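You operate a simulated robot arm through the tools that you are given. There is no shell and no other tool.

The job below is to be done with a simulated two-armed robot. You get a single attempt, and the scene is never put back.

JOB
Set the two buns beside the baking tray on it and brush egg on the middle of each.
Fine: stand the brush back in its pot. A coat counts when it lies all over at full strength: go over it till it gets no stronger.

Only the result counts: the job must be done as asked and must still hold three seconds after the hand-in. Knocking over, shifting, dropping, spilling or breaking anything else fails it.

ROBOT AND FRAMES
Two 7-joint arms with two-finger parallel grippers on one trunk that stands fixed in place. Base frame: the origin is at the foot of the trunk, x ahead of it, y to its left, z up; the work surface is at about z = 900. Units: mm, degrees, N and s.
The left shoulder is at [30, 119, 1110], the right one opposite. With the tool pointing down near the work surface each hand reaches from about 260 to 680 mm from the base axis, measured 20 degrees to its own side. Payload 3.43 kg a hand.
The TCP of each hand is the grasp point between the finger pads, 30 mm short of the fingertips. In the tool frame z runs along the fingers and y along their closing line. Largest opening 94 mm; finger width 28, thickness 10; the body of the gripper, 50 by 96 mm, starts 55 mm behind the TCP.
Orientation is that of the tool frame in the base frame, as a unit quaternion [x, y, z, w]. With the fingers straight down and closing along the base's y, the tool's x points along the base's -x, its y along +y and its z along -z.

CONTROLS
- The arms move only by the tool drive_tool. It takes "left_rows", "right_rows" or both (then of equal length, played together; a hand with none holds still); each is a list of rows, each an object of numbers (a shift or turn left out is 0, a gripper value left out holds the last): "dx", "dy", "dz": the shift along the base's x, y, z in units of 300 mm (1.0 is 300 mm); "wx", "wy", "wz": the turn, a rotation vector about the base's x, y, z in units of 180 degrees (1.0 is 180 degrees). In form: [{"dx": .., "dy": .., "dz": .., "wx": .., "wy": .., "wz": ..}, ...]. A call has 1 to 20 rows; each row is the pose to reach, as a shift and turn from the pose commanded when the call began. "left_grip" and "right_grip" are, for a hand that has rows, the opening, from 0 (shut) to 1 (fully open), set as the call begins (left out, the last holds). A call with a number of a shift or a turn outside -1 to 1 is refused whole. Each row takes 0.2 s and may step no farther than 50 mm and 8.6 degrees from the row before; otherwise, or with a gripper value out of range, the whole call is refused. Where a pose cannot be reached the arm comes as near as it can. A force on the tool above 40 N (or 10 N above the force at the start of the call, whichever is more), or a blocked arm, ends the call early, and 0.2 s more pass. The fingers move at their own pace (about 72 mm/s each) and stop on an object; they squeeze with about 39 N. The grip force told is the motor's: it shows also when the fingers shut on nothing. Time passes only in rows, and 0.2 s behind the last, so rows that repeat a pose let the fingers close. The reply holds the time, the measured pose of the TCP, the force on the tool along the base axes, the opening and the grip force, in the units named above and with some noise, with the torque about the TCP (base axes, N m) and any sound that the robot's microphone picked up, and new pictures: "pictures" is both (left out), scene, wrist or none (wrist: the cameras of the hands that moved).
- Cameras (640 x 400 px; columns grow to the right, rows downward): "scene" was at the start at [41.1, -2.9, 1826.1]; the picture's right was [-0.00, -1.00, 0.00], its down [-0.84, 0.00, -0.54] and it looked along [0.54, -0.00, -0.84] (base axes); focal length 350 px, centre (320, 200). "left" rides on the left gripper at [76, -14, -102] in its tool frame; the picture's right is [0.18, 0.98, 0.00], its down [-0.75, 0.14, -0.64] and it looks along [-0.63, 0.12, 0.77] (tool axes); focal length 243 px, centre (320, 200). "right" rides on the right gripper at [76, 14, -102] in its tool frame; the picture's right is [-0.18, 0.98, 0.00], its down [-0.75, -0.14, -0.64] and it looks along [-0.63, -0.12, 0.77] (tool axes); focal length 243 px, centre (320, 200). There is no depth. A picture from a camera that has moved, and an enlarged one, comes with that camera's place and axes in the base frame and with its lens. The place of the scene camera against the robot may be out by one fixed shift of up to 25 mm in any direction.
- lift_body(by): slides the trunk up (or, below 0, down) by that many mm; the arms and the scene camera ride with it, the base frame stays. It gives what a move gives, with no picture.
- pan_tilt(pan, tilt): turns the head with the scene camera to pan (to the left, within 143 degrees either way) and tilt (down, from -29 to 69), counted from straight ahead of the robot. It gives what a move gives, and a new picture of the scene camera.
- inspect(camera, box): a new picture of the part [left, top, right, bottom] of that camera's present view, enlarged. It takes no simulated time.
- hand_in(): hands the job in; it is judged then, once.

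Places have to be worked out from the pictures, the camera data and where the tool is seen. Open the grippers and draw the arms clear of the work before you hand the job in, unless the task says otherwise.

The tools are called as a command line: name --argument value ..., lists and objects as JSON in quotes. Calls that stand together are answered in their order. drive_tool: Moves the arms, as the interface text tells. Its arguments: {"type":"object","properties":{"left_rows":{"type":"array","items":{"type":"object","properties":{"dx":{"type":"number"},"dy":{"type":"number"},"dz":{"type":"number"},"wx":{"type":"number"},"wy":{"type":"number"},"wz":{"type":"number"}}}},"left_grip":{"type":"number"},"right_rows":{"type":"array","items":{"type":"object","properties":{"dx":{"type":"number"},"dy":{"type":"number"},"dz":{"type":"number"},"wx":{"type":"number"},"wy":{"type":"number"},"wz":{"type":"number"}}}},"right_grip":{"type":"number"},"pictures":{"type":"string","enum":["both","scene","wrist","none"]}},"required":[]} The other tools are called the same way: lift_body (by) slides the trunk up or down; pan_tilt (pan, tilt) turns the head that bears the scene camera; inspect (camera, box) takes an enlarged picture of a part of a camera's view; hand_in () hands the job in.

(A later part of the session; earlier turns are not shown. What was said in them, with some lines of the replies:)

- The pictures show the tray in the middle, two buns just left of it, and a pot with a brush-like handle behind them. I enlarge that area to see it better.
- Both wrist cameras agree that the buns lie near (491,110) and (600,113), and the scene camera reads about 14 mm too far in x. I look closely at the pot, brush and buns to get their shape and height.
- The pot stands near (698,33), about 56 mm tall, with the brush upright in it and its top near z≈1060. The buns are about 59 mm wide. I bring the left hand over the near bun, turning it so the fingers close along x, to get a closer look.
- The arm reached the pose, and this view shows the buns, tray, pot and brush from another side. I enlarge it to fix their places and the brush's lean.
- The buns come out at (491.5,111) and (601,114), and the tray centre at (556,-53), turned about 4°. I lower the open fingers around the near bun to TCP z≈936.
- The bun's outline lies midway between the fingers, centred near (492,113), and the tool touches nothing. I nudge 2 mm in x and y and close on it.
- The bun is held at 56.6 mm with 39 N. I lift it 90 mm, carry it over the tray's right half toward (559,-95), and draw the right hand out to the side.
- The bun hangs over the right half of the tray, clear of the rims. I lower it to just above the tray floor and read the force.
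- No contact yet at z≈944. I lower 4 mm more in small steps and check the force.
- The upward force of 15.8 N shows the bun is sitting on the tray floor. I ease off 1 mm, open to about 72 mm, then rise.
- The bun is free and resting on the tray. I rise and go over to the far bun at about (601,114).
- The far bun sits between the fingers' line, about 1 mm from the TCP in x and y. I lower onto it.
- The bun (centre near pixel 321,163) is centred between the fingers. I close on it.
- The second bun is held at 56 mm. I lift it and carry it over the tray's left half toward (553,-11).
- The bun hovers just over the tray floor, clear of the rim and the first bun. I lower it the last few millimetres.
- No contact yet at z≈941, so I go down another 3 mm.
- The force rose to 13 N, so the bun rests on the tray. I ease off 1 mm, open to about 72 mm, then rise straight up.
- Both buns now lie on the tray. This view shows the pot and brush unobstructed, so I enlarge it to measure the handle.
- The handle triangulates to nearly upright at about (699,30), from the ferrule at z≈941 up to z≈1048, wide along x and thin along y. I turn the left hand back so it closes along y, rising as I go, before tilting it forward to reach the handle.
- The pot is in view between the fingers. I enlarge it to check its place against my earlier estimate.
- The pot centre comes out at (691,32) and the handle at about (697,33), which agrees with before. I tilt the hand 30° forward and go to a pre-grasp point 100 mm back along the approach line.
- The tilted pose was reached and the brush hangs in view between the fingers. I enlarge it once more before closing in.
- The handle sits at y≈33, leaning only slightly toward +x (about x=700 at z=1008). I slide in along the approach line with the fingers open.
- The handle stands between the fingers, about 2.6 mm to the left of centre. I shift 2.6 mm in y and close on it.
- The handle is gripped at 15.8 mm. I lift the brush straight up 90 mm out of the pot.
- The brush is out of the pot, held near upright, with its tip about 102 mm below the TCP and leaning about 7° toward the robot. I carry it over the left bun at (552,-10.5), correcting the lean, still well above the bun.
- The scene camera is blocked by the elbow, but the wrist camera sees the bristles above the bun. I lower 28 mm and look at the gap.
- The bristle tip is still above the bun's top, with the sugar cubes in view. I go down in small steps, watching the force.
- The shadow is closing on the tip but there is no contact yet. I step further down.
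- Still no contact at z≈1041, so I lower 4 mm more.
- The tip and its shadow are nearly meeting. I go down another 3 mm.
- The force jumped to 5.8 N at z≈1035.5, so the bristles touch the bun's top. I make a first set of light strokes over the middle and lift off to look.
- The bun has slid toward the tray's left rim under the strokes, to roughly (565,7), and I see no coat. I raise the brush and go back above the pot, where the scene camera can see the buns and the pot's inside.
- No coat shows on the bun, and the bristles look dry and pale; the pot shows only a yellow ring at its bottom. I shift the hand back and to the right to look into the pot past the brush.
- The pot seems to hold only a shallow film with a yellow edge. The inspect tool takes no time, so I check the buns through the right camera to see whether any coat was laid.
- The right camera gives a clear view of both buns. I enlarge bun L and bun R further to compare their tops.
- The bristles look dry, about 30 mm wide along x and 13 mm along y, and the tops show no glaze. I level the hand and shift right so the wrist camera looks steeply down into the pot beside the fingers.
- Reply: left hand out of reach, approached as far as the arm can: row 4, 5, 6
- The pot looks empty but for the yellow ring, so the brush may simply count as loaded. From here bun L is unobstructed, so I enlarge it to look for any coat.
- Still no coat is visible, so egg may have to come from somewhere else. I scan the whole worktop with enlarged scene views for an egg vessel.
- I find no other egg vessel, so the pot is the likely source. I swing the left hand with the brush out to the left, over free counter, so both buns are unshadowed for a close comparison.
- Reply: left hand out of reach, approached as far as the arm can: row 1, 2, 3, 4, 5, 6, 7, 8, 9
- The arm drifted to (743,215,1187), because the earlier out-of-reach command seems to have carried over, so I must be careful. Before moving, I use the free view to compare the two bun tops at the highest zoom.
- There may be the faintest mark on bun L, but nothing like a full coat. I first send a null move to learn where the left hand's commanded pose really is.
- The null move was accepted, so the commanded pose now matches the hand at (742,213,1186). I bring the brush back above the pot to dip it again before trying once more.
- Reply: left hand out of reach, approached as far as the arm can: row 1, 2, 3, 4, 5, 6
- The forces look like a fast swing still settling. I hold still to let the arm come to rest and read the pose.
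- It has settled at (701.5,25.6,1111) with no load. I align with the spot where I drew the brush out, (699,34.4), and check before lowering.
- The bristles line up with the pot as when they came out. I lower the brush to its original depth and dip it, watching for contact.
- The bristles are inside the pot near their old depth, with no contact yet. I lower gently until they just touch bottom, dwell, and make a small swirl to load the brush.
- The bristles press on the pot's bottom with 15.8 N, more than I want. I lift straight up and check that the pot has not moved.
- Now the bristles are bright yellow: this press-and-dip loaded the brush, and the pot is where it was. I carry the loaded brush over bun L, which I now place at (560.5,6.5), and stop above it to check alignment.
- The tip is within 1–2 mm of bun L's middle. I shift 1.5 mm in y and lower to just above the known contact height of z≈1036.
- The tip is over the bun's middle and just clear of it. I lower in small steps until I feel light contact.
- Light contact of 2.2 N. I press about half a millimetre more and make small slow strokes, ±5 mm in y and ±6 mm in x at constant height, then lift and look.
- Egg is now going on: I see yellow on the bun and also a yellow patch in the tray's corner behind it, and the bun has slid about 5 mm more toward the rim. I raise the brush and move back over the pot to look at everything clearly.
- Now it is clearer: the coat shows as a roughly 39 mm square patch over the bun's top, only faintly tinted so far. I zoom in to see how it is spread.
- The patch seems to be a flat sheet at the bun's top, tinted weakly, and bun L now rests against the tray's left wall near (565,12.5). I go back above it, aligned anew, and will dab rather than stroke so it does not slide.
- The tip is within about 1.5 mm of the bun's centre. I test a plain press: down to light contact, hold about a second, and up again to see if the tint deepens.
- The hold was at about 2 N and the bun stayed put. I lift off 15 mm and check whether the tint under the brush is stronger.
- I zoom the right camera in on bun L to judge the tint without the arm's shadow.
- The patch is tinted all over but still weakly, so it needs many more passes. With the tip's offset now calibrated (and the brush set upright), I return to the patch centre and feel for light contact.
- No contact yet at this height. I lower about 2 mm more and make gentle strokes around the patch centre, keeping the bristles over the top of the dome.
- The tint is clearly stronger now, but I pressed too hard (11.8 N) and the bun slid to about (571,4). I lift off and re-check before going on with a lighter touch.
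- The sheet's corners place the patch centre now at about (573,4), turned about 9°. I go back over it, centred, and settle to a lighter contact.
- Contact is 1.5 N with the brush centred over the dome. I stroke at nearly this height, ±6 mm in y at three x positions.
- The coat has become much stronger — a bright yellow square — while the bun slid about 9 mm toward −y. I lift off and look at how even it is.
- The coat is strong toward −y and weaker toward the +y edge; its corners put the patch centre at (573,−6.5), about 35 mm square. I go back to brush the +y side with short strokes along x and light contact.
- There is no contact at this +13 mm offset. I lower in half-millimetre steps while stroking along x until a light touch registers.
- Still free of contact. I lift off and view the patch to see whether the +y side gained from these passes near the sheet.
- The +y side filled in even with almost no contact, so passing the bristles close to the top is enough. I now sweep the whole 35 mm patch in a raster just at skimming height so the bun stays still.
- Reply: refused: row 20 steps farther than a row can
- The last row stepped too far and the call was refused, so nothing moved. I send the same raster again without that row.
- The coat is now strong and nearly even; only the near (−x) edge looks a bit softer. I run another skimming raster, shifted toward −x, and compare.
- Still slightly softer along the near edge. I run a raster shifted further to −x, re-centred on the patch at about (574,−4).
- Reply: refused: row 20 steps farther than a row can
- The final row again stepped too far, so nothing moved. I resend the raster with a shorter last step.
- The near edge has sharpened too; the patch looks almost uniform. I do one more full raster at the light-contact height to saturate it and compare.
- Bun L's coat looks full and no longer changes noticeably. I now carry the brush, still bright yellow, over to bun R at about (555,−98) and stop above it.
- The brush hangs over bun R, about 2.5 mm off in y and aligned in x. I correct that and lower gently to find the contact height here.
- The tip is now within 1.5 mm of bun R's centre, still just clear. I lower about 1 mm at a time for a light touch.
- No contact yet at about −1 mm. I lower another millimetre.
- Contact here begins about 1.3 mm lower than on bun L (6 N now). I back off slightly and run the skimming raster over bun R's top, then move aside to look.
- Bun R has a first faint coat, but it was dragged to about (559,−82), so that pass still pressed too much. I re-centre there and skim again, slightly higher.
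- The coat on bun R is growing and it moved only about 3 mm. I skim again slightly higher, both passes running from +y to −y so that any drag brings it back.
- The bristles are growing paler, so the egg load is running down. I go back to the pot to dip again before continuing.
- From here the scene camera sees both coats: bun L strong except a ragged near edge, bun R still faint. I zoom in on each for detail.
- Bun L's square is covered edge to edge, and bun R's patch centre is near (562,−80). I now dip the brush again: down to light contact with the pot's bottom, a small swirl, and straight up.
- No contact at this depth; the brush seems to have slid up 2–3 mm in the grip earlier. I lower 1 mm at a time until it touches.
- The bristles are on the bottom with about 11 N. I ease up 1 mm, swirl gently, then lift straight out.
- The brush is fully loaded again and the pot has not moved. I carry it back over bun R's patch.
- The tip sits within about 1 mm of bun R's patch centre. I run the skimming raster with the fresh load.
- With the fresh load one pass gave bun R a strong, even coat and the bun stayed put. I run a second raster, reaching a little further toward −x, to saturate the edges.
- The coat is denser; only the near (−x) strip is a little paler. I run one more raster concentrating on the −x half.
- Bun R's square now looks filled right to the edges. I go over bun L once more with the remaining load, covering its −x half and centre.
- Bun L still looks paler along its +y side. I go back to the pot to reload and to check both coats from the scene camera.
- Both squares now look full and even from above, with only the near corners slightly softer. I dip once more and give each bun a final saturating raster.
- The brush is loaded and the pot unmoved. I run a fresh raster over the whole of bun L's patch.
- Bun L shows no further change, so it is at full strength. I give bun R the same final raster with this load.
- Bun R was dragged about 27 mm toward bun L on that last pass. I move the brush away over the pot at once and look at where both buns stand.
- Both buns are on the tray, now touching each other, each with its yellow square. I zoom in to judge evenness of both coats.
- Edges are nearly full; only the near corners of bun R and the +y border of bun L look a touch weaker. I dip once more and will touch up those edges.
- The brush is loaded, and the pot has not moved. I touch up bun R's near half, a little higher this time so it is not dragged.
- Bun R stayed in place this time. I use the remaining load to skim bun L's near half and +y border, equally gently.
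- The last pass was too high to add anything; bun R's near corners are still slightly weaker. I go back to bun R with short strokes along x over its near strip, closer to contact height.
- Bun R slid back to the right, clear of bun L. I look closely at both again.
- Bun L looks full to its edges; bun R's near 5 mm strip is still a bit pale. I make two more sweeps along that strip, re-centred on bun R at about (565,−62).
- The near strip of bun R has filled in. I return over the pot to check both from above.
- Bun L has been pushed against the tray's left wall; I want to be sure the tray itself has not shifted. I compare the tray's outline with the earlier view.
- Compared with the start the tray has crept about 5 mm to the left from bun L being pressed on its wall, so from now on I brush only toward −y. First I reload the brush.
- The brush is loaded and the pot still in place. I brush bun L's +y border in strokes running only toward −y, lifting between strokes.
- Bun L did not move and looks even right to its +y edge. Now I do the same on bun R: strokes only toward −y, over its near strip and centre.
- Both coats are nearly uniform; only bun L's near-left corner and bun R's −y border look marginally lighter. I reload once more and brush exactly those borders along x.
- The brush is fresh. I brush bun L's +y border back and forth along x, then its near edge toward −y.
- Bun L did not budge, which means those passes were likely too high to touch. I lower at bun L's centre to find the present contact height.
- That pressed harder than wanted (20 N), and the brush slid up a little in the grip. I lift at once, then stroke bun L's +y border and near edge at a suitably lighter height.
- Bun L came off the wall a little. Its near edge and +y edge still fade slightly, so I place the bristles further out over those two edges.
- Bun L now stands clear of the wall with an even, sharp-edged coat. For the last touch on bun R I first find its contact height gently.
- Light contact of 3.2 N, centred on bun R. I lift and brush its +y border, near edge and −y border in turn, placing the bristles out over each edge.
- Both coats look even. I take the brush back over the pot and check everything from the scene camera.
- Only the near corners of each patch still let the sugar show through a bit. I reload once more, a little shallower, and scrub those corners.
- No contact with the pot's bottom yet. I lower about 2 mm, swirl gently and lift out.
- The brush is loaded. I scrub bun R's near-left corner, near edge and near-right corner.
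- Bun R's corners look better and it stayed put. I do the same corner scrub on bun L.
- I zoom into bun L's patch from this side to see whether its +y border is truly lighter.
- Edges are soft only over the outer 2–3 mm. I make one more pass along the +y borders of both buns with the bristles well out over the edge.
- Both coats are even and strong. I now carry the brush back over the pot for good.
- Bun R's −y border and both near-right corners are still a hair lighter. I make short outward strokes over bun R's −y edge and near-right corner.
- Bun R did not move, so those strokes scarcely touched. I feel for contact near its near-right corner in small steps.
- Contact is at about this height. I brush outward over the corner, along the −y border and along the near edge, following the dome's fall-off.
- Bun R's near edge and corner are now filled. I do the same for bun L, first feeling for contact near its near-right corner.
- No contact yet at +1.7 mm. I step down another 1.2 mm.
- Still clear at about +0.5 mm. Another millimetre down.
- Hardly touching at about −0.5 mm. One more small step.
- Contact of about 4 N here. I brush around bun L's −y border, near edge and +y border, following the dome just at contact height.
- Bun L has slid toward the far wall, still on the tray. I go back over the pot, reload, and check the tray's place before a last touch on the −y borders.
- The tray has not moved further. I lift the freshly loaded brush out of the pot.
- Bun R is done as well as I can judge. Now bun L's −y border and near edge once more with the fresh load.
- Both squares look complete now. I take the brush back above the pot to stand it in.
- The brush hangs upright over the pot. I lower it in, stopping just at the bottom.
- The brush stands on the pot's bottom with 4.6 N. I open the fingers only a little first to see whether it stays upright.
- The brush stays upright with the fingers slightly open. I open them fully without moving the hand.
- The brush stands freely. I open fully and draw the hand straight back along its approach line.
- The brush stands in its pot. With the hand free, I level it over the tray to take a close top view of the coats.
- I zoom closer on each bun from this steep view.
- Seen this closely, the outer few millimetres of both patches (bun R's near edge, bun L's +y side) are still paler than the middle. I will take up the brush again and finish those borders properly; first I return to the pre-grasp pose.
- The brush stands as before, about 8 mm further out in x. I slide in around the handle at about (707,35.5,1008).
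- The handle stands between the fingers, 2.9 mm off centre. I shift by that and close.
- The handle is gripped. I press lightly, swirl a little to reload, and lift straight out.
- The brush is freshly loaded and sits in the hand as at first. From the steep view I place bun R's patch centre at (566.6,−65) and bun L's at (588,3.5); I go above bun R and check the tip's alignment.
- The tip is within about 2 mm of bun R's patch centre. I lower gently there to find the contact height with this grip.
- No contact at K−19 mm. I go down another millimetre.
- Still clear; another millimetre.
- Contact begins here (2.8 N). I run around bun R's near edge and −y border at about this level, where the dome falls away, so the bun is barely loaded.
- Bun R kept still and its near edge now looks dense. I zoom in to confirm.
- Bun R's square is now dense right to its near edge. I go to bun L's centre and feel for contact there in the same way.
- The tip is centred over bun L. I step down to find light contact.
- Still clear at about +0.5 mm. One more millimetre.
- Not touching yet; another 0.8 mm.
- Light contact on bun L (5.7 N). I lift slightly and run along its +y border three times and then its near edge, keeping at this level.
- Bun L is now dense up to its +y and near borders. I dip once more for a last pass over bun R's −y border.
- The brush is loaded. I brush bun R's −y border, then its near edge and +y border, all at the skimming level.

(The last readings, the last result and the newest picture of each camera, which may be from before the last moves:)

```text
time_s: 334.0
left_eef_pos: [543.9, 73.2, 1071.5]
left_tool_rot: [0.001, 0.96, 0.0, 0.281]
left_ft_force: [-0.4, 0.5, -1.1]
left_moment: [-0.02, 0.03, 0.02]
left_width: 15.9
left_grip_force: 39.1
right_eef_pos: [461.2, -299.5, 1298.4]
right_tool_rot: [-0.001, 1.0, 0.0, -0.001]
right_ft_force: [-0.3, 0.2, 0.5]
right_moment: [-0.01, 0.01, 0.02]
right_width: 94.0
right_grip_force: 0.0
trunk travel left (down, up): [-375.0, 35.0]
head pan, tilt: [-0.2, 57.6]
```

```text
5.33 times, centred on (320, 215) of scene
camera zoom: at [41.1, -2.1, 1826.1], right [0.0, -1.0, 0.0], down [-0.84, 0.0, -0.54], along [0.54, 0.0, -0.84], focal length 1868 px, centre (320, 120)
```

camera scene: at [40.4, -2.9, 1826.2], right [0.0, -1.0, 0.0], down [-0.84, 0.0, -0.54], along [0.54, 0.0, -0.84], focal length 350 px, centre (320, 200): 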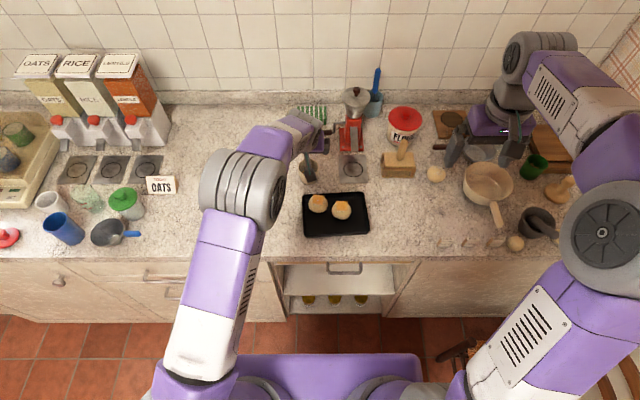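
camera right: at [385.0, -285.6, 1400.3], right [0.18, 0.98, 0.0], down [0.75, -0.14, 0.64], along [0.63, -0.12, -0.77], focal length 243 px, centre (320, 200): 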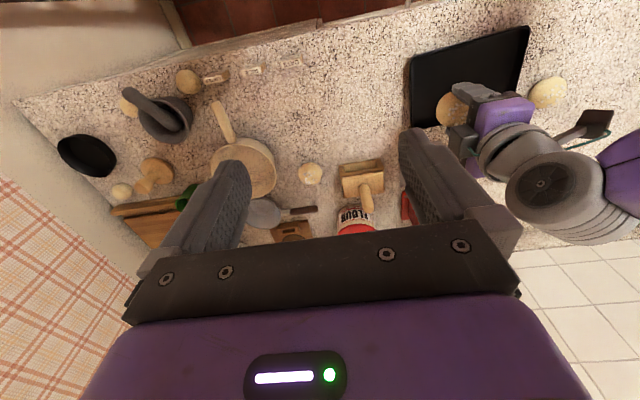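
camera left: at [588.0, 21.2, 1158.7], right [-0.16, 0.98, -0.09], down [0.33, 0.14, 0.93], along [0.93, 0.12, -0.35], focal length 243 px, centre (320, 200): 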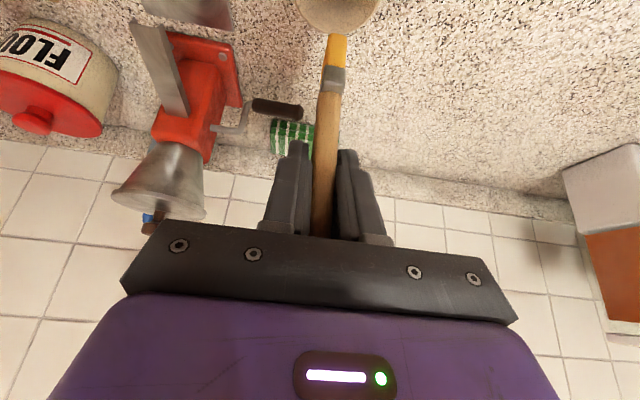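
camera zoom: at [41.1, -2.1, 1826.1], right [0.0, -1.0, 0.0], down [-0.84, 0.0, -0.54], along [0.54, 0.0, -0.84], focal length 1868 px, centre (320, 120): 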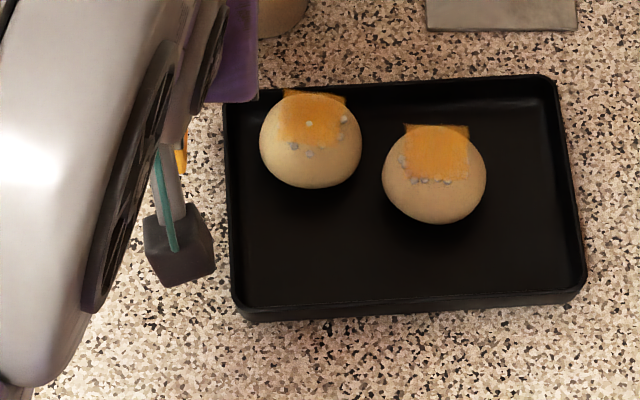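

Both look filled. I zoom into bun R's near-right corner and bun L once more.

inspect --camera "scene" --box '[334, 198, 352, 214]'

inspect --camera "scene" --box '[310, 192, 328, 208]'

inspect --camera "right" --box '[435, 75, 475, 112]'

inspect --camera "left" --box '[200, 0, 290, 75]'

```text
16.00 times, centred on (343, 206) of scene
camera zoom: at [41.1, -2.1, 1826.1], right [0.0, -1.0, 0.0], down [-0.84, 0.0, -0.54], along [0.54, 0.0, -0.84], focal length 5605 px, centre (-48, 104)
```

zoom: 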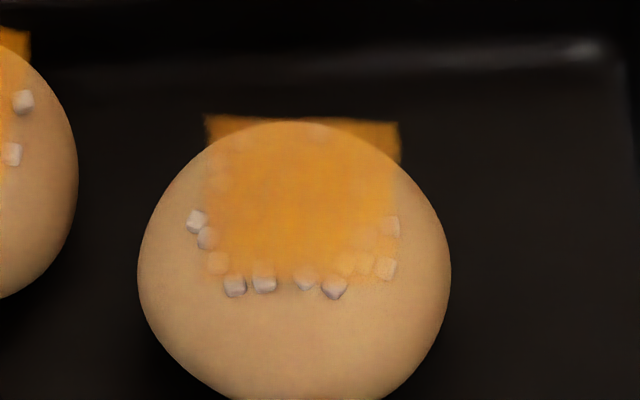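

```text
16.00 times, centred on (319, 200) of scene
camera zoom: at [41.1, -2.1, 1826.1], right [0.0, -1.0, 0.0], down [-0.84, 0.0, -0.54], along [0.54, 0.0, -0.84], focal length 5605 px, centre (336, 200)
```

zoom: 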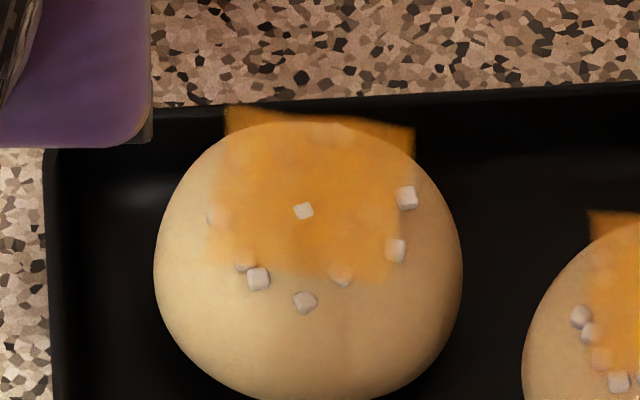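

```text
10.81 times, centred on (455, 94) of right
camera zoom: at [385.2, -285.4, 1400.2], right [0.18, 0.98, 0.0], down [0.75, -0.14, 0.64], along [0.63, -0.12, -0.77], focal length 2623 px, centre (-1140, 1351)
```

zoom: 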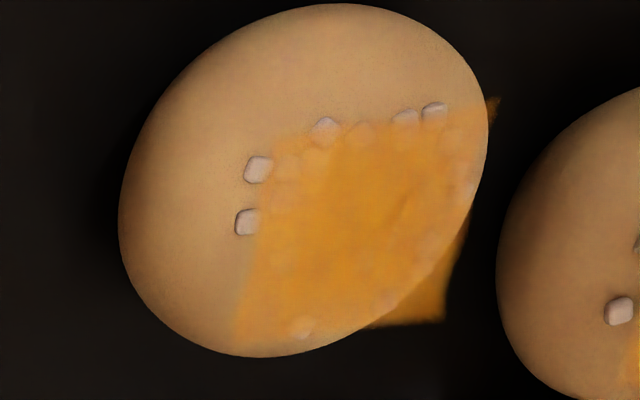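

```text
5.33 times, centred on (245, 38) of left
camera zoom: at [423.2, 58.3, 1119.3], right [-0.15, 0.98, -0.1], down [0.29, 0.14, 0.95], along [0.94, 0.12, -0.31], focal length 1294 px, centre (720, 1067)
```

zoom: 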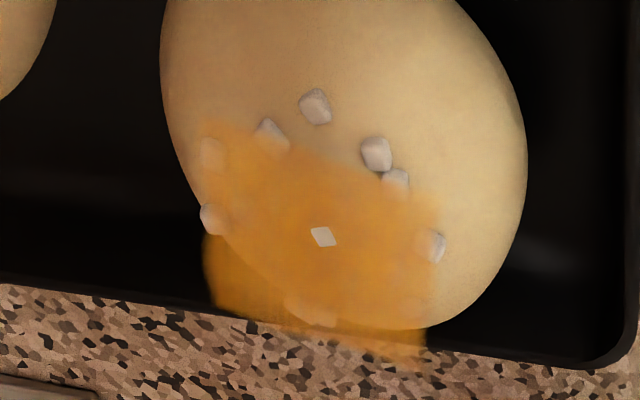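

Only bun R's (−x,−y) corner is still a bit light. I scrub there with the bristles placed well outward past the corner.

drive_tool --left_rows '[{"dx": 0.0, "dy": -0.15, "dz": 0.0}, {"dx": 0.0, "dy": -0.3, "dz": 0.0}, {"dx": 0.0, "dy": -0.42, "dz": -0.03}, {"dx": 0.0067, "dy": -0.5, "dz": -0.08}, {"dx": 0.0067, "dy": -0.5, "dz": -0.1277}, {"dx": -0.02, "dy": -0.5, "dz": -0.1277}, {"dx": -0.02, "dy": -0.52, "dz": -0.1277}, {"dx": 0.0067, "dy": -0.52, "dz": -0.128}, {"dx": 0.0267, "dy": -0.5267, "dz": -0.1283}, {"dx": 0.0267, "dy": -0.5133, "dz": -0.1283}, {"dx": 0.0, "dy": -0.51, "dz": -0.128}, {"dx": -0.02, "dy": -0.4867, "dz": -0.1277}, {"dx": 0.0, "dy": -0.4867, "dz": -0.127}, {"dx": 0.0, "dy": -0.51, "dz": -0.128}, {"dx": -0.02, "dy": -0.51, "dz": -0.128}, {"dx": -0.0067, "dy": -0.4933, "dz": -0.1275}, {"dx": 0.0133, "dy": -0.5133, "dz": -0.128}, {"dx": -0.0133, "dy": -0.52, "dz": -0.128}, {"dx": -0.0133, "dy": -0.52, "dz": -0.08}]' --left_grip 0.0 --pictures "none"

inspect --camera "left" --box '[280, 0, 440, 110]'

```text
time_s: 338.0
left_eef_pos: [538.2, -86.7, 1048.7]
left_tool_rot: [0.0, 0.96, 0.0, 0.28]
left_ft_force: [0.7, 0.0, 0.1]
left_moment: [-0.07, 0.01, -0.01]
left_width: 16.0
left_grip_force: 39.3
right_eef_pos: [461.5, -301.2, 1296.0]
right_tool_rot: [0.0, 1.0, 0.0, 0.0]
right_ft_force: [0.8, -0.1, 0.1]
right_moment: [0.0, -0.01, -0.02]
right_width: 93.9
right_grip_force: 0.0
trunk travel left (down, up): [-375.0, 35.0]
head pan, tilt: [-0.2, 57.6]
```

```text
3.64 times, centred on (360, 55) of left
camera zoom: at [418.4, -101.1, 1094.9], right [-0.16, 0.98, -0.1], down [0.29, 0.14, 0.95], along [0.94, 0.12, -0.31], focal length 882 px, centre (174, 727)
```

zoom: 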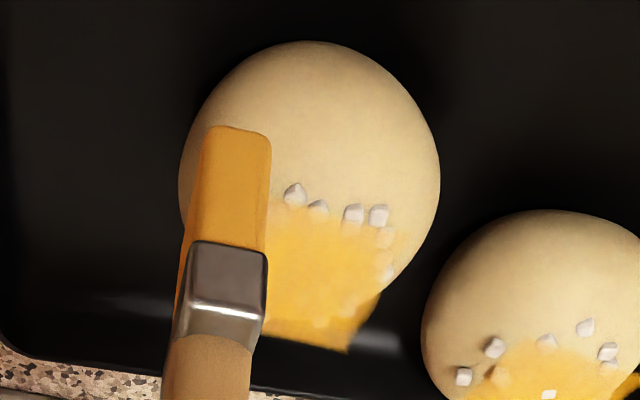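

I move the brush aside again to see the corner.

drive_tool --left_rows '[{"dz": 0.08}, {"dy": 0.15, "dz": 0.08}, {"dy": 0.3, "dz": 0.08}, {"dy": 0.42, "dz": 0.08}, {"dy": 0.52, "dz": 0.08}, {"dy": 0.52, "dz": 0.08}]' --left_grip 0.0 --pictures "none"

inspect --camera "scene" --box '[334, 198, 352, 214]'

inspect --camera "scene" --box '[310, 192, 328, 208]'

inspect --camera "right" --box '[435, 75, 475, 112]'

inspect --camera "right" --box '[475, 80, 515, 117]'

```text
time_s: 339.4
left_eef_pos: [537.4, 69.8, 1074.8]
left_tool_rot: [0.001, 0.96, -0.001, 0.281]
left_ft_force: [0.1, -0.6, 0.3]
left_moment: [0.02, 0.02, -0.01]
left_width: 16.4
left_grip_force: 39.1
right_eef_pos: [460.9, -302.4, 1296.0]
right_tool_rot: [0.0, 1.0, 0.0, -0.001]
right_ft_force: [-0.1, -0.7, 0.0]
right_moment: [0.02, -0.01, -0.04]
right_width: 94.1
right_grip_force: 0.1
trunk travel left (down, up): [-375.0, 35.0]
head pan, tilt: [-0.2, 57.6]
```

```text
16.00 times, centred on (343, 206) of scene
camera zoom: at [41.0, -3.9, 1826.1], right [0.0, -1.0, 0.0], down [-0.84, 0.0, -0.54], along [0.54, 0.0, -0.84], focal length 5605 px, centre (-48, 104)
```

zoom: 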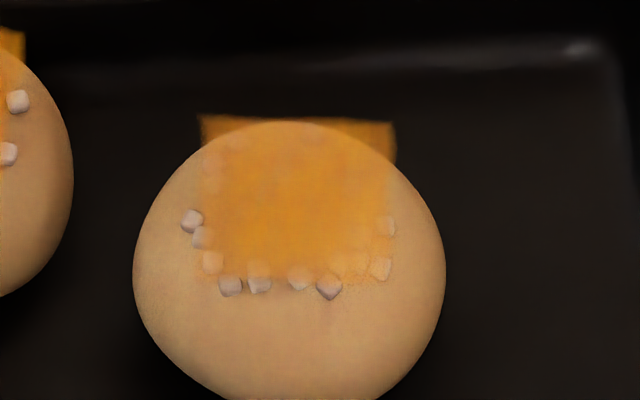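

```text
16.00 times, centred on (319, 200) of scene
camera zoom: at [41.0, -3.9, 1826.1], right [0.0, -1.0, 0.0], down [-0.84, 0.0, -0.54], along [0.54, 0.0, -0.84], focal length 5605 px, centre (336, 200)
```

zoom: 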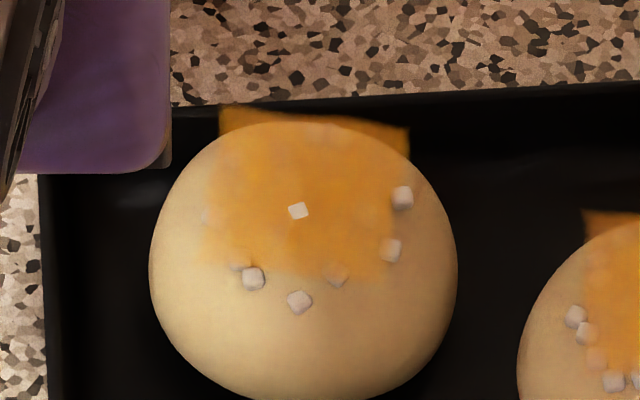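

```text
10.81 times, centred on (455, 94) of right
camera zoom: at [385.1, -286.8, 1399.9], right [0.18, 0.98, 0.0], down [0.75, -0.14, 0.64], along [0.63, -0.12, -0.77], focal length 2623 px, centre (-1140, 1351)
```

zoom: 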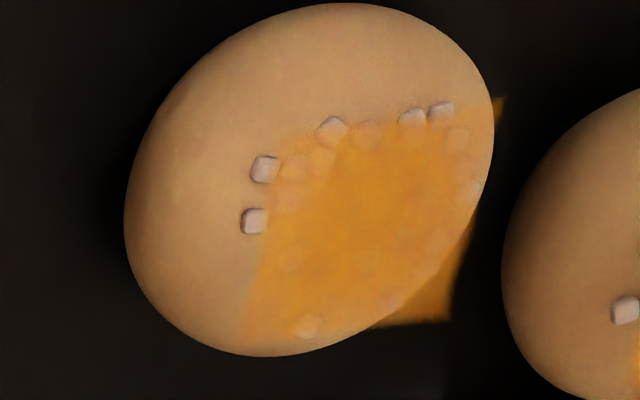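

```text
10.81 times, centred on (495, 98) of right
camera zoom: at [385.1, -286.8, 1399.9], right [0.18, 0.98, 0.0], down [0.75, -0.14, 0.64], along [0.63, -0.12, -0.77], focal length 2623 px, centre (-1572, 1297)
```

zoom: 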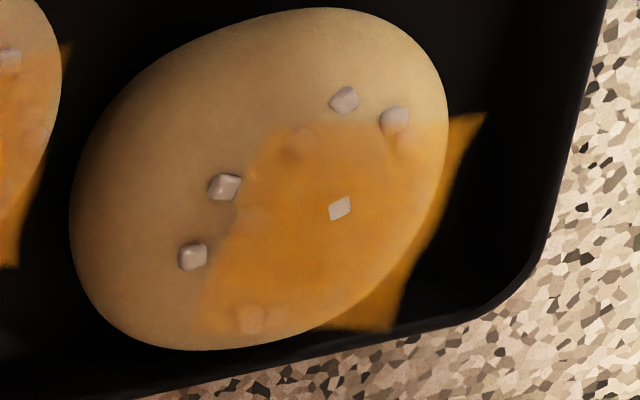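

Both patches are now even right to the edges. I take the brush back over the pot to stand it in for the last time.

drive_tool --left_rows '[{"dx": 0.08, "dy": 0.0, "dz": 0.11}, {"dx": 0.2, "dy": -0.01, "dz": 0.11}, {"dx": 0.32, "dy": -0.04, "dz": 0.11, "wy": 0.005}, {"dx": 0.44, "dy": -0.08, "dz": 0.11, "wy": 0.01}, {"dx": 0.56, "dy": -0.1143, "dz": 0.11, "wy": 0.0144}, {"dx": 0.56, "dy": -0.1143, "dz": 0.11, "wy": 0.0144}]' --left_grip 0.0 --pictures "wrist"

inspect --camera "left" --box '[260, 0, 420, 120]'

```text
time_s: 340.8
left_eef_pos: [706.5, 36.9, 1107.6]
left_tool_rot: [0.001, 0.966, 0.0, 0.259]
left_ft_force: [0.5, -0.3, 0.2]
left_moment: [0.01, 0.0, -0.02]
left_width: 16.2
left_grip_force: 39.2
right_eef_pos: [459.5, -300.9, 1296.8]
right_tool_rot: [0.0, 1.0, 0.0, 0.001]
right_ft_force: [-0.5, 0.1, 0.9]
right_moment: [-0.03, -0.02, -0.02]
right_width: 93.9
right_grip_force: 0.0
trunk travel left (down, up): [-375.0, 35.0]
head pan, tilt: [-0.2, 57.6]
camera left: at [588.4, 21.8, 1160.0], right [-0.16, 0.98, -0.09], down [0.33, 0.14, 0.93], along [0.93, 0.12, -0.35], focal length 243 px, centre (320, 200)
```

left: 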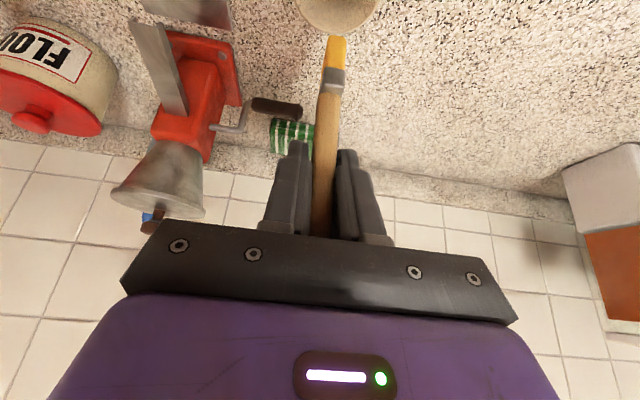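

```text
3.33 times, centred on (340, 60) of left
camera zoom: at [588.4, 21.8, 1160.0], right [-0.16, 0.98, -0.09], down [0.33, 0.14, 0.93], along [0.93, 0.12, -0.35], focal length 809 px, centre (253, 667)
```

zoom: 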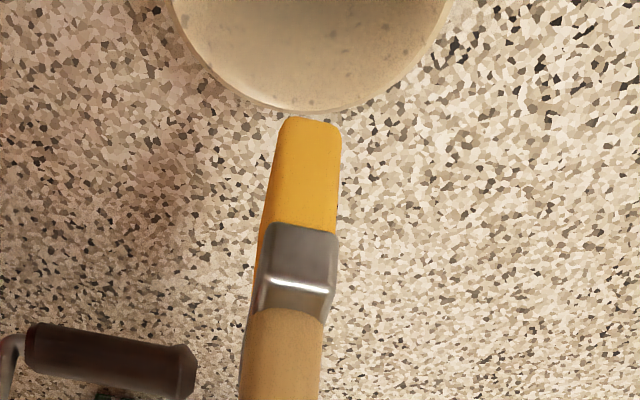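

The bristles line up with the pot as before. I lower the brush until it just stands on the bottom.

drive_tool --left_rows '[{"dz": -0.08}, {"dz": -0.16}, {"dz": -0.24}, {"dz": -0.29}, {"dz": -0.31}, {"dz": -0.318}, {"dz": -0.318}]' --left_grip 0.0 --pictures "none"

drive_tool --left_rows '[{"dz": -0.002}, {"dz": -0.004}, {"dz": -0.004}]' --left_grip 0.0 --pictures "none"

inspect --camera "left" --box '[240, 0, 420, 240]'

```text
time_s: 342.4
left_eef_pos: [706.5, 36.0, 1012.6]
left_tool_rot: [0.0, 0.966, 0.0, 0.259]
left_ft_force: [-0.3, 0.7, 0.4]
left_moment: [0.02, -0.02, 0.0]
left_width: 16.4
left_grip_force: 38.9
right_eef_pos: [460.3, -301.3, 1298.3]
right_tool_rot: [-0.001, 1.0, 0.0, 0.0]
right_ft_force: [-0.7, 0.0, 0.4]
right_moment: [0.0, 0.02, 0.0]
right_width: 94.0
right_grip_force: 0.1
trunk travel left (down, up): [-375.0, 35.0]
head pan, tilt: [-0.2, 57.6]
```

```text
time_s: 343.2
left_eef_pos: [707.7, 35.9, 1009.7]
left_tool_rot: [0.0, 0.966, 0.0, 0.259]
left_ft_force: [0.1, 0.6, -1.4]
left_moment: [0.0, 0.0, 0.02]
left_width: 16.0
left_grip_force: 38.6
right_eef_pos: [461.4, -301.3, 1296.0]
right_tool_rot: [0.001, 1.0, 0.0, 0.001]
right_ft_force: [-0.8, 0.1, 0.2]
right_moment: [-0.01, 0.03, -0.03]
right_width: 94.2
right_grip_force: 0.2
trunk travel left (down, up): [-375.0, 35.0]
head pan, tilt: [-0.2, 57.6]
```

```text
1.67 times, centred on (330, 120) of left
camera zoom: at [588.4, 20.7, 1062.9], right [-0.16, 0.98, -0.09], down [0.33, 0.14, 0.93], along [0.93, 0.12, -0.35], focal length 404 px, centre (303, 333)
```

zoom: 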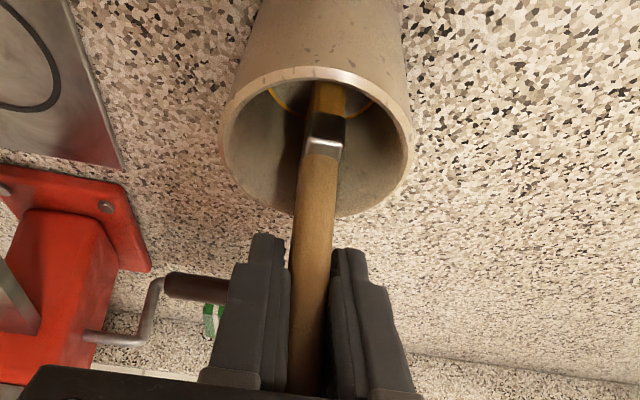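

No contact with the pot's bottom yet, so I ease down another millimetre or so.

drive_tool --left_rows '[{"dz": -0.0015}, {"dz": -0.003}, {"dz": -0.003}]' --left_grip 0.0 --pictures "none"

```text
time_s: 344.0
left_eef_pos: [706.2, 35.1, 1010.5]
left_tool_rot: [0.0, 0.966, 0.0, 0.258]
left_ft_force: [0.4, 1.1, 0.6]
left_moment: [-0.01, -0.04, 0.01]
left_width: 16.3
left_grip_force: 38.5
right_eef_pos: [460.4, -302.2, 1297.1]
right_tool_rot: [0.0, 1.0, 0.001, 0.0]
right_ft_force: [-0.7, 0.9, 0.3]
right_moment: [-0.03, 0.0, 0.0]
right_width: 94.0
right_grip_force: 0.1
trunk travel left (down, up): [-375.0, 35.0]
head pan, tilt: [-0.2, 57.6]
```

Still barely anything (0.6 N). Another 0.8 mm.

drive_tool --left_rows '[{"dz": -0.0015}, {"dz": -0.003}, {"dz": -0.003}]' --left_grip 0.0 --pictures "none"

```text
time_s: 344.8
left_eef_pos: [705.7, 35.6, 1012.1]
left_tool_rot: [0.0, 0.966, 0.0, 0.259]
left_ft_force: [1.2, -1.1, 2.2]
left_moment: [-0.14, -0.09, -0.03]
left_width: 16.0
left_grip_force: 39.1
right_eef_pos: [460.8, -301.4, 1296.0]
right_tool_rot: [0.0, 1.0, 0.0, 0.0]
right_ft_force: [-0.1, -0.2, 0.7]
right_moment: [0.01, -0.01, 0.01]
right_width: 94.1
right_grip_force: 0.0
trunk travel left (down, up): [-375.0, 35.0]
head pan, tilt: [-0.2, 57.6]
```

The brush now touches the bottom (2.2 N). I open the fingers slightly and watch it.

drive_tool --left_rows '[{}, {}, {}, {}]' --left_grip 0.25 --pictures "none"

inspect --camera "left" --box '[240, 0, 420, 240]'

```text
time_s: 345.8
left_eef_pos: [705.3, 36.5, 1010.0]
left_tool_rot: [0.0, 0.966, 0.0, 0.259]
left_ft_force: [0.1, -0.3, -1.3]
left_moment: [0.0, -0.01, 0.03]
left_width: 23.7
left_grip_force: 0.2
right_eef_pos: [462.0, -301.7, 1295.8]
right_tool_rot: [0.0, 1.0, 0.0, 0.0]
right_ft_force: [-0.7, -0.4, -0.4]
right_moment: [0.0, 0.0, -0.01]
right_width: 93.9
right_grip_force: 0.1
trunk travel left (down, up): [-375.0, 35.0]
head pan, tilt: [-0.2, 57.6]
```

```text
1.67 times, centred on (330, 120) of left
camera zoom: at [587.8, 21.2, 1061.3], right [-0.16, 0.98, -0.09], down [0.33, 0.14, 0.93], along [0.93, 0.12, -0.35], focal length 404 px, centre (303, 333)
```

zoom: 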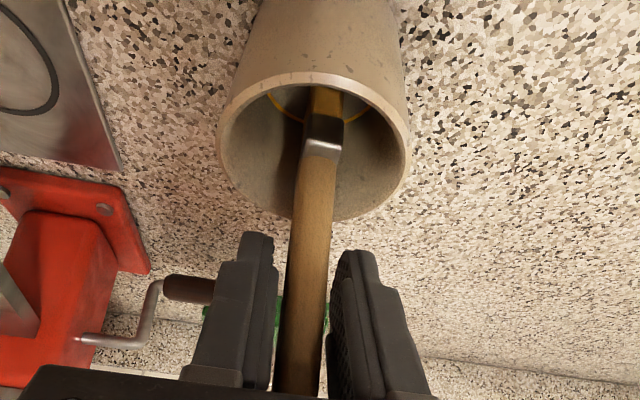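

The brush stays upright, not leaning on either finger. I open fully, wait a moment, and draw back along the approach line.

drive_tool --left_rows '[{}, {}, {}, {}, {}]' --left_grip 1.0 --pictures "none"

inspect --camera "left" --box '[200, 0, 440, 240]'

```text
time_s: 347.0
left_eef_pos: [705.3, 35.9, 1008.9]
left_tool_rot: [-0.002, 0.966, 0.0, 0.258]
left_ft_force: [-0.2, -0.1, -0.9]
left_moment: [-0.03, 0.0, -0.01]
left_width: 94.2
left_grip_force: 0.1
right_eef_pos: [461.6, -301.0, 1297.4]
right_tool_rot: [0.0, 1.0, 0.0, 0.0]
right_ft_force: [-1.1, -0.4, 0.4]
right_moment: [-0.01, 0.01, 0.01]
right_width: 94.0
right_grip_force: 0.0
trunk travel left (down, up): [-375.0, 35.0]
head pan, tilt: [-0.2, 57.6]
```

```text
1.67 times, centred on (320, 120) of left
camera zoom: at [587.8, 21.2, 1061.3], right [-0.16, 0.98, -0.09], down [0.33, 0.14, 0.93], along [0.93, 0.12, -0.35], focal length 404 px, centre (320, 333)
```

zoom: 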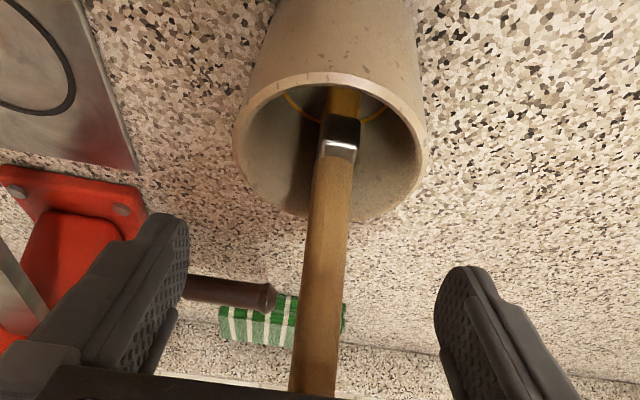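

The brush stands free. I retreat and then bring the hand up and back to the side, clear of the work.

drive_tool --left_rows '[{"dx": -0.03, "dz": 0.052}, {"dx": -0.07, "dz": 0.121}, {"dx": -0.12, "dz": 0.208}, {"dx": -0.18, "dz": 0.312}, {"dx": -0.26, "dz": 0.42}, {"dx": -0.36, "dy": 0.05, "dz": 0.5, "wy": 0.03}, {"dx": -0.47, "dy": 0.1, "dz": 0.56, "wy": 0.06}, {"dx": -0.58, "dy": 0.16, "dz": 0.62, "wy": 0.09}, {"dx": -0.7, "dy": 0.22, "dz": 0.68, "wy": 0.12}, {"dx": -0.82, "dy": 0.28, "dz": 0.74, "wy": 0.1467}, {"dx": -0.93, "dy": 0.35, "dz": 0.8, "wy": 0.1667}, {"dx": -0.95, "dy": 0.45, "dz": 0.88, "wy": 0.1667}, {"dx": -0.95, "dy": 0.5, "dz": 0.9, "wy": 0.1667}, {"dx": -0.95, "dy": 0.5, "dz": 0.9, "wy": 0.1667}]' --left_grip 1.0 --pictures "both"

inspect --camera "scene" --box '[270, 120, 390, 250]'

inspect --camera "scene" --box '[308, 192, 356, 222]'

inspect --camera "scene" --box '[290, 135, 340, 190]'

```text
time_s: 350.0
left_eef_pos: [421.6, 185.4, 1279.5]
left_tool_rot: [0.0, 1.0, 0.0, 0.0]
left_ft_force: [0.0, 0.5, 0.9]
left_moment: [-0.01, 0.01, -0.02]
left_width: 94.1
left_grip_force: 0.1
right_eef_pos: [461.6, -301.5, 1296.9]
right_tool_rot: [0.0, 1.0, 0.0, 0.0]
right_ft_force: [0.1, 0.1, 0.1]
right_moment: [-0.01, -0.01, 0.01]
right_width: 94.1
right_grip_force: 0.0
trunk travel left (down, up): [-375.0, 35.0]
head pan, tilt: [-0.2, 57.6]
camera scene: at [41.1, -3.1, 1826.1], right [0.0, -1.0, 0.0], down [-0.84, 0.0, -0.54], along [0.54, 0.0, -0.84], focal length 350 px, centre (320, 200)
camera left: at [344.8, 169.3, 1382.7], right [-0.18, 0.98, 0.0], down [0.75, 0.14, 0.64], along [0.63, 0.12, -0.77], focal length 243 px, centre (320, 200)
```

scene: 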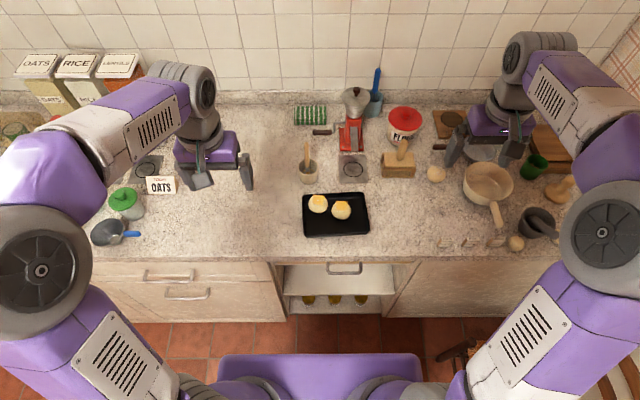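
left: 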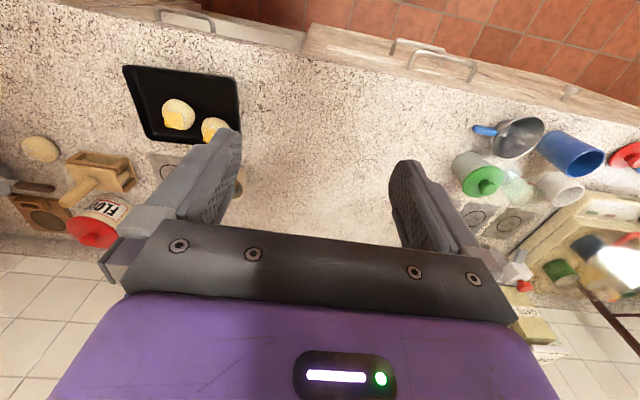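

```text
3.08 times, centred on (330, 185) of scene
camera zoom: at [41.1, -3.1, 1826.1], right [0.0, -1.0, 0.0], down [-0.84, 0.0, -0.54], along [0.54, 0.0, -0.84], focal length 1078 px, centre (289, 246)
```

zoom: 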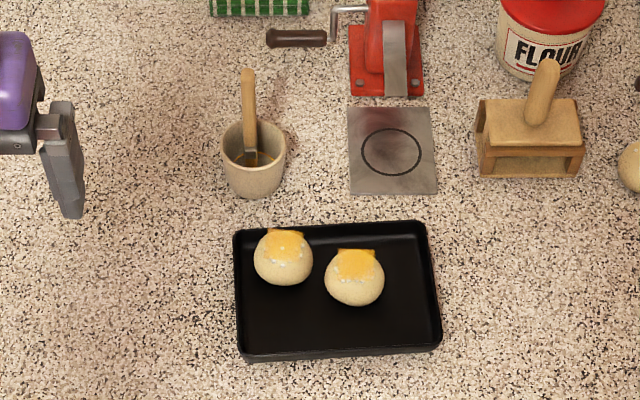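

```text
13.33 times, centred on (332, 207) of scene
camera zoom: at [41.1, -3.1, 1826.1], right [0.0, -1.0, 0.0], down [-0.84, 0.0, -0.54], along [0.54, 0.0, -0.84], focal length 4671 px, centre (160, 107)
```

zoom: 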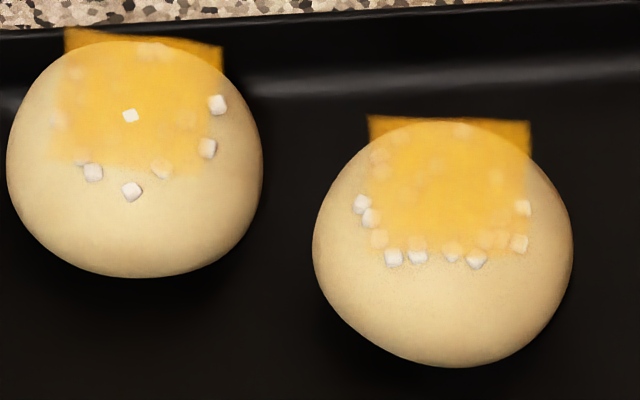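

```text
7.27 times, centred on (315, 162) of scene
camera zoom: at [41.1, -3.1, 1826.1], right [0.0, -1.0, 0.0], down [-0.84, 0.0, -0.54], along [0.54, 0.0, -0.84], focal length 2548 px, centre (356, 473)
```

zoom: 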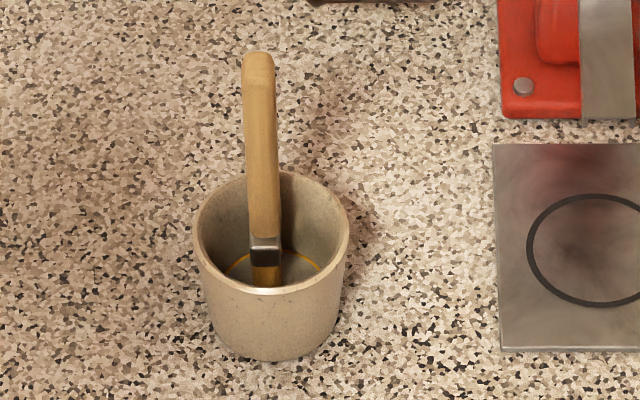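

With both arms away the light is even; I take a last close look at each coat.

inspect --camera "scene" --box '[309, 192, 331, 213]'

inspect --camera "scene" --box '[331, 198, 353, 219]'

inspect --camera "right" --box '[430, 60, 530, 120]'

inspect --camera "left" --box '[140, 80, 250, 160]'

```text
16.00 times, centred on (320, 202) of scene
camera zoom: at [41.1, -3.1, 1826.1], right [0.0, -1.0, 0.0], down [-0.84, 0.0, -0.54], along [0.54, 0.0, -0.84], focal length 5605 px, centre (320, 160)
```

zoom: 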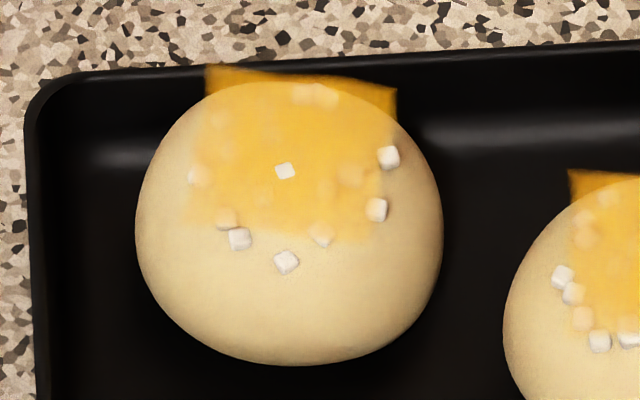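

```text
16.00 times, centred on (342, 208) of scene
camera zoom: at [41.1, -3.1, 1826.1], right [0.0, -1.0, 0.0], down [-0.84, 0.0, -0.54], along [0.54, 0.0, -0.84], focal length 5605 px, centre (-32, 64)
```

zoom: 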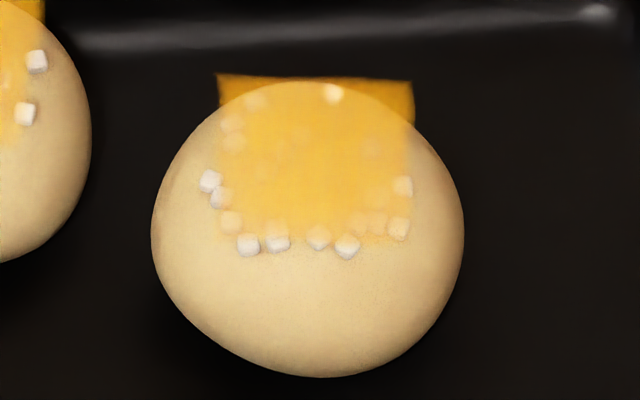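

```text
6.40 times, centred on (480, 90) of right
camera zoom: at [385.2, -286.2, 1400.0], right [0.18, 0.98, 0.0], down [0.75, -0.14, 0.64], along [0.63, -0.12, -0.77], focal length 1553 px, centre (-704, 904)
```

zoom: 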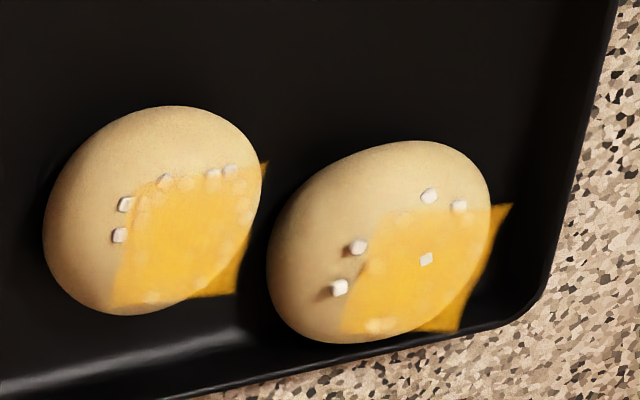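

```text
5.00 times, centred on (195, 120) of left
camera zoom: at [344.8, 169.3, 1382.7], right [-0.18, 0.98, 0.0], down [0.75, 0.14, 0.64], along [0.63, 0.12, -0.77], focal length 1213 px, centre (945, 600)
```

zoom: 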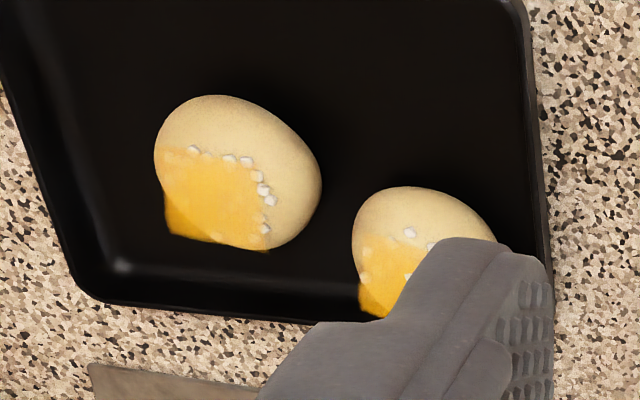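

Both buns lie on the tray, each with an even square of egg on its middle. The brush stands in its pot, both grippers are open and both arms are clear, so I hand the job in.

hand_in

```text
The job is handed in.
```

I handed the job in. Both buns are on the baking tray, each with egg brushed over its middle, and the brush is standing back in its pot. No verdict came back with the hand-in, so I don't know whether it passed.

- **Coats:** Each bun has a yellow square of egg about 35 mm across its top. I went over both until the middles stopped changing. The outermost few millimetres and a couple of corners, mainly one corner on the right-hand bun, looked slightly lighter than the centre.
- **Tray:** While I was brushing, a bun pressed against the tray's left wall and pushed the tray about 5 mm to the left. I left it there.
- **Pot:** The pot moved about 3 mm away from the robot while I dipped the brush. It is upright.
- **Buns:** They slid around on the tray during brushing. The left one now sits close to the back wall. The last close-up shows them about 15 mm apart.

Nothing was knocked over or dropped, and I saw no egg on the tray or counter. Both grippers are open and both arms are clear of the work.
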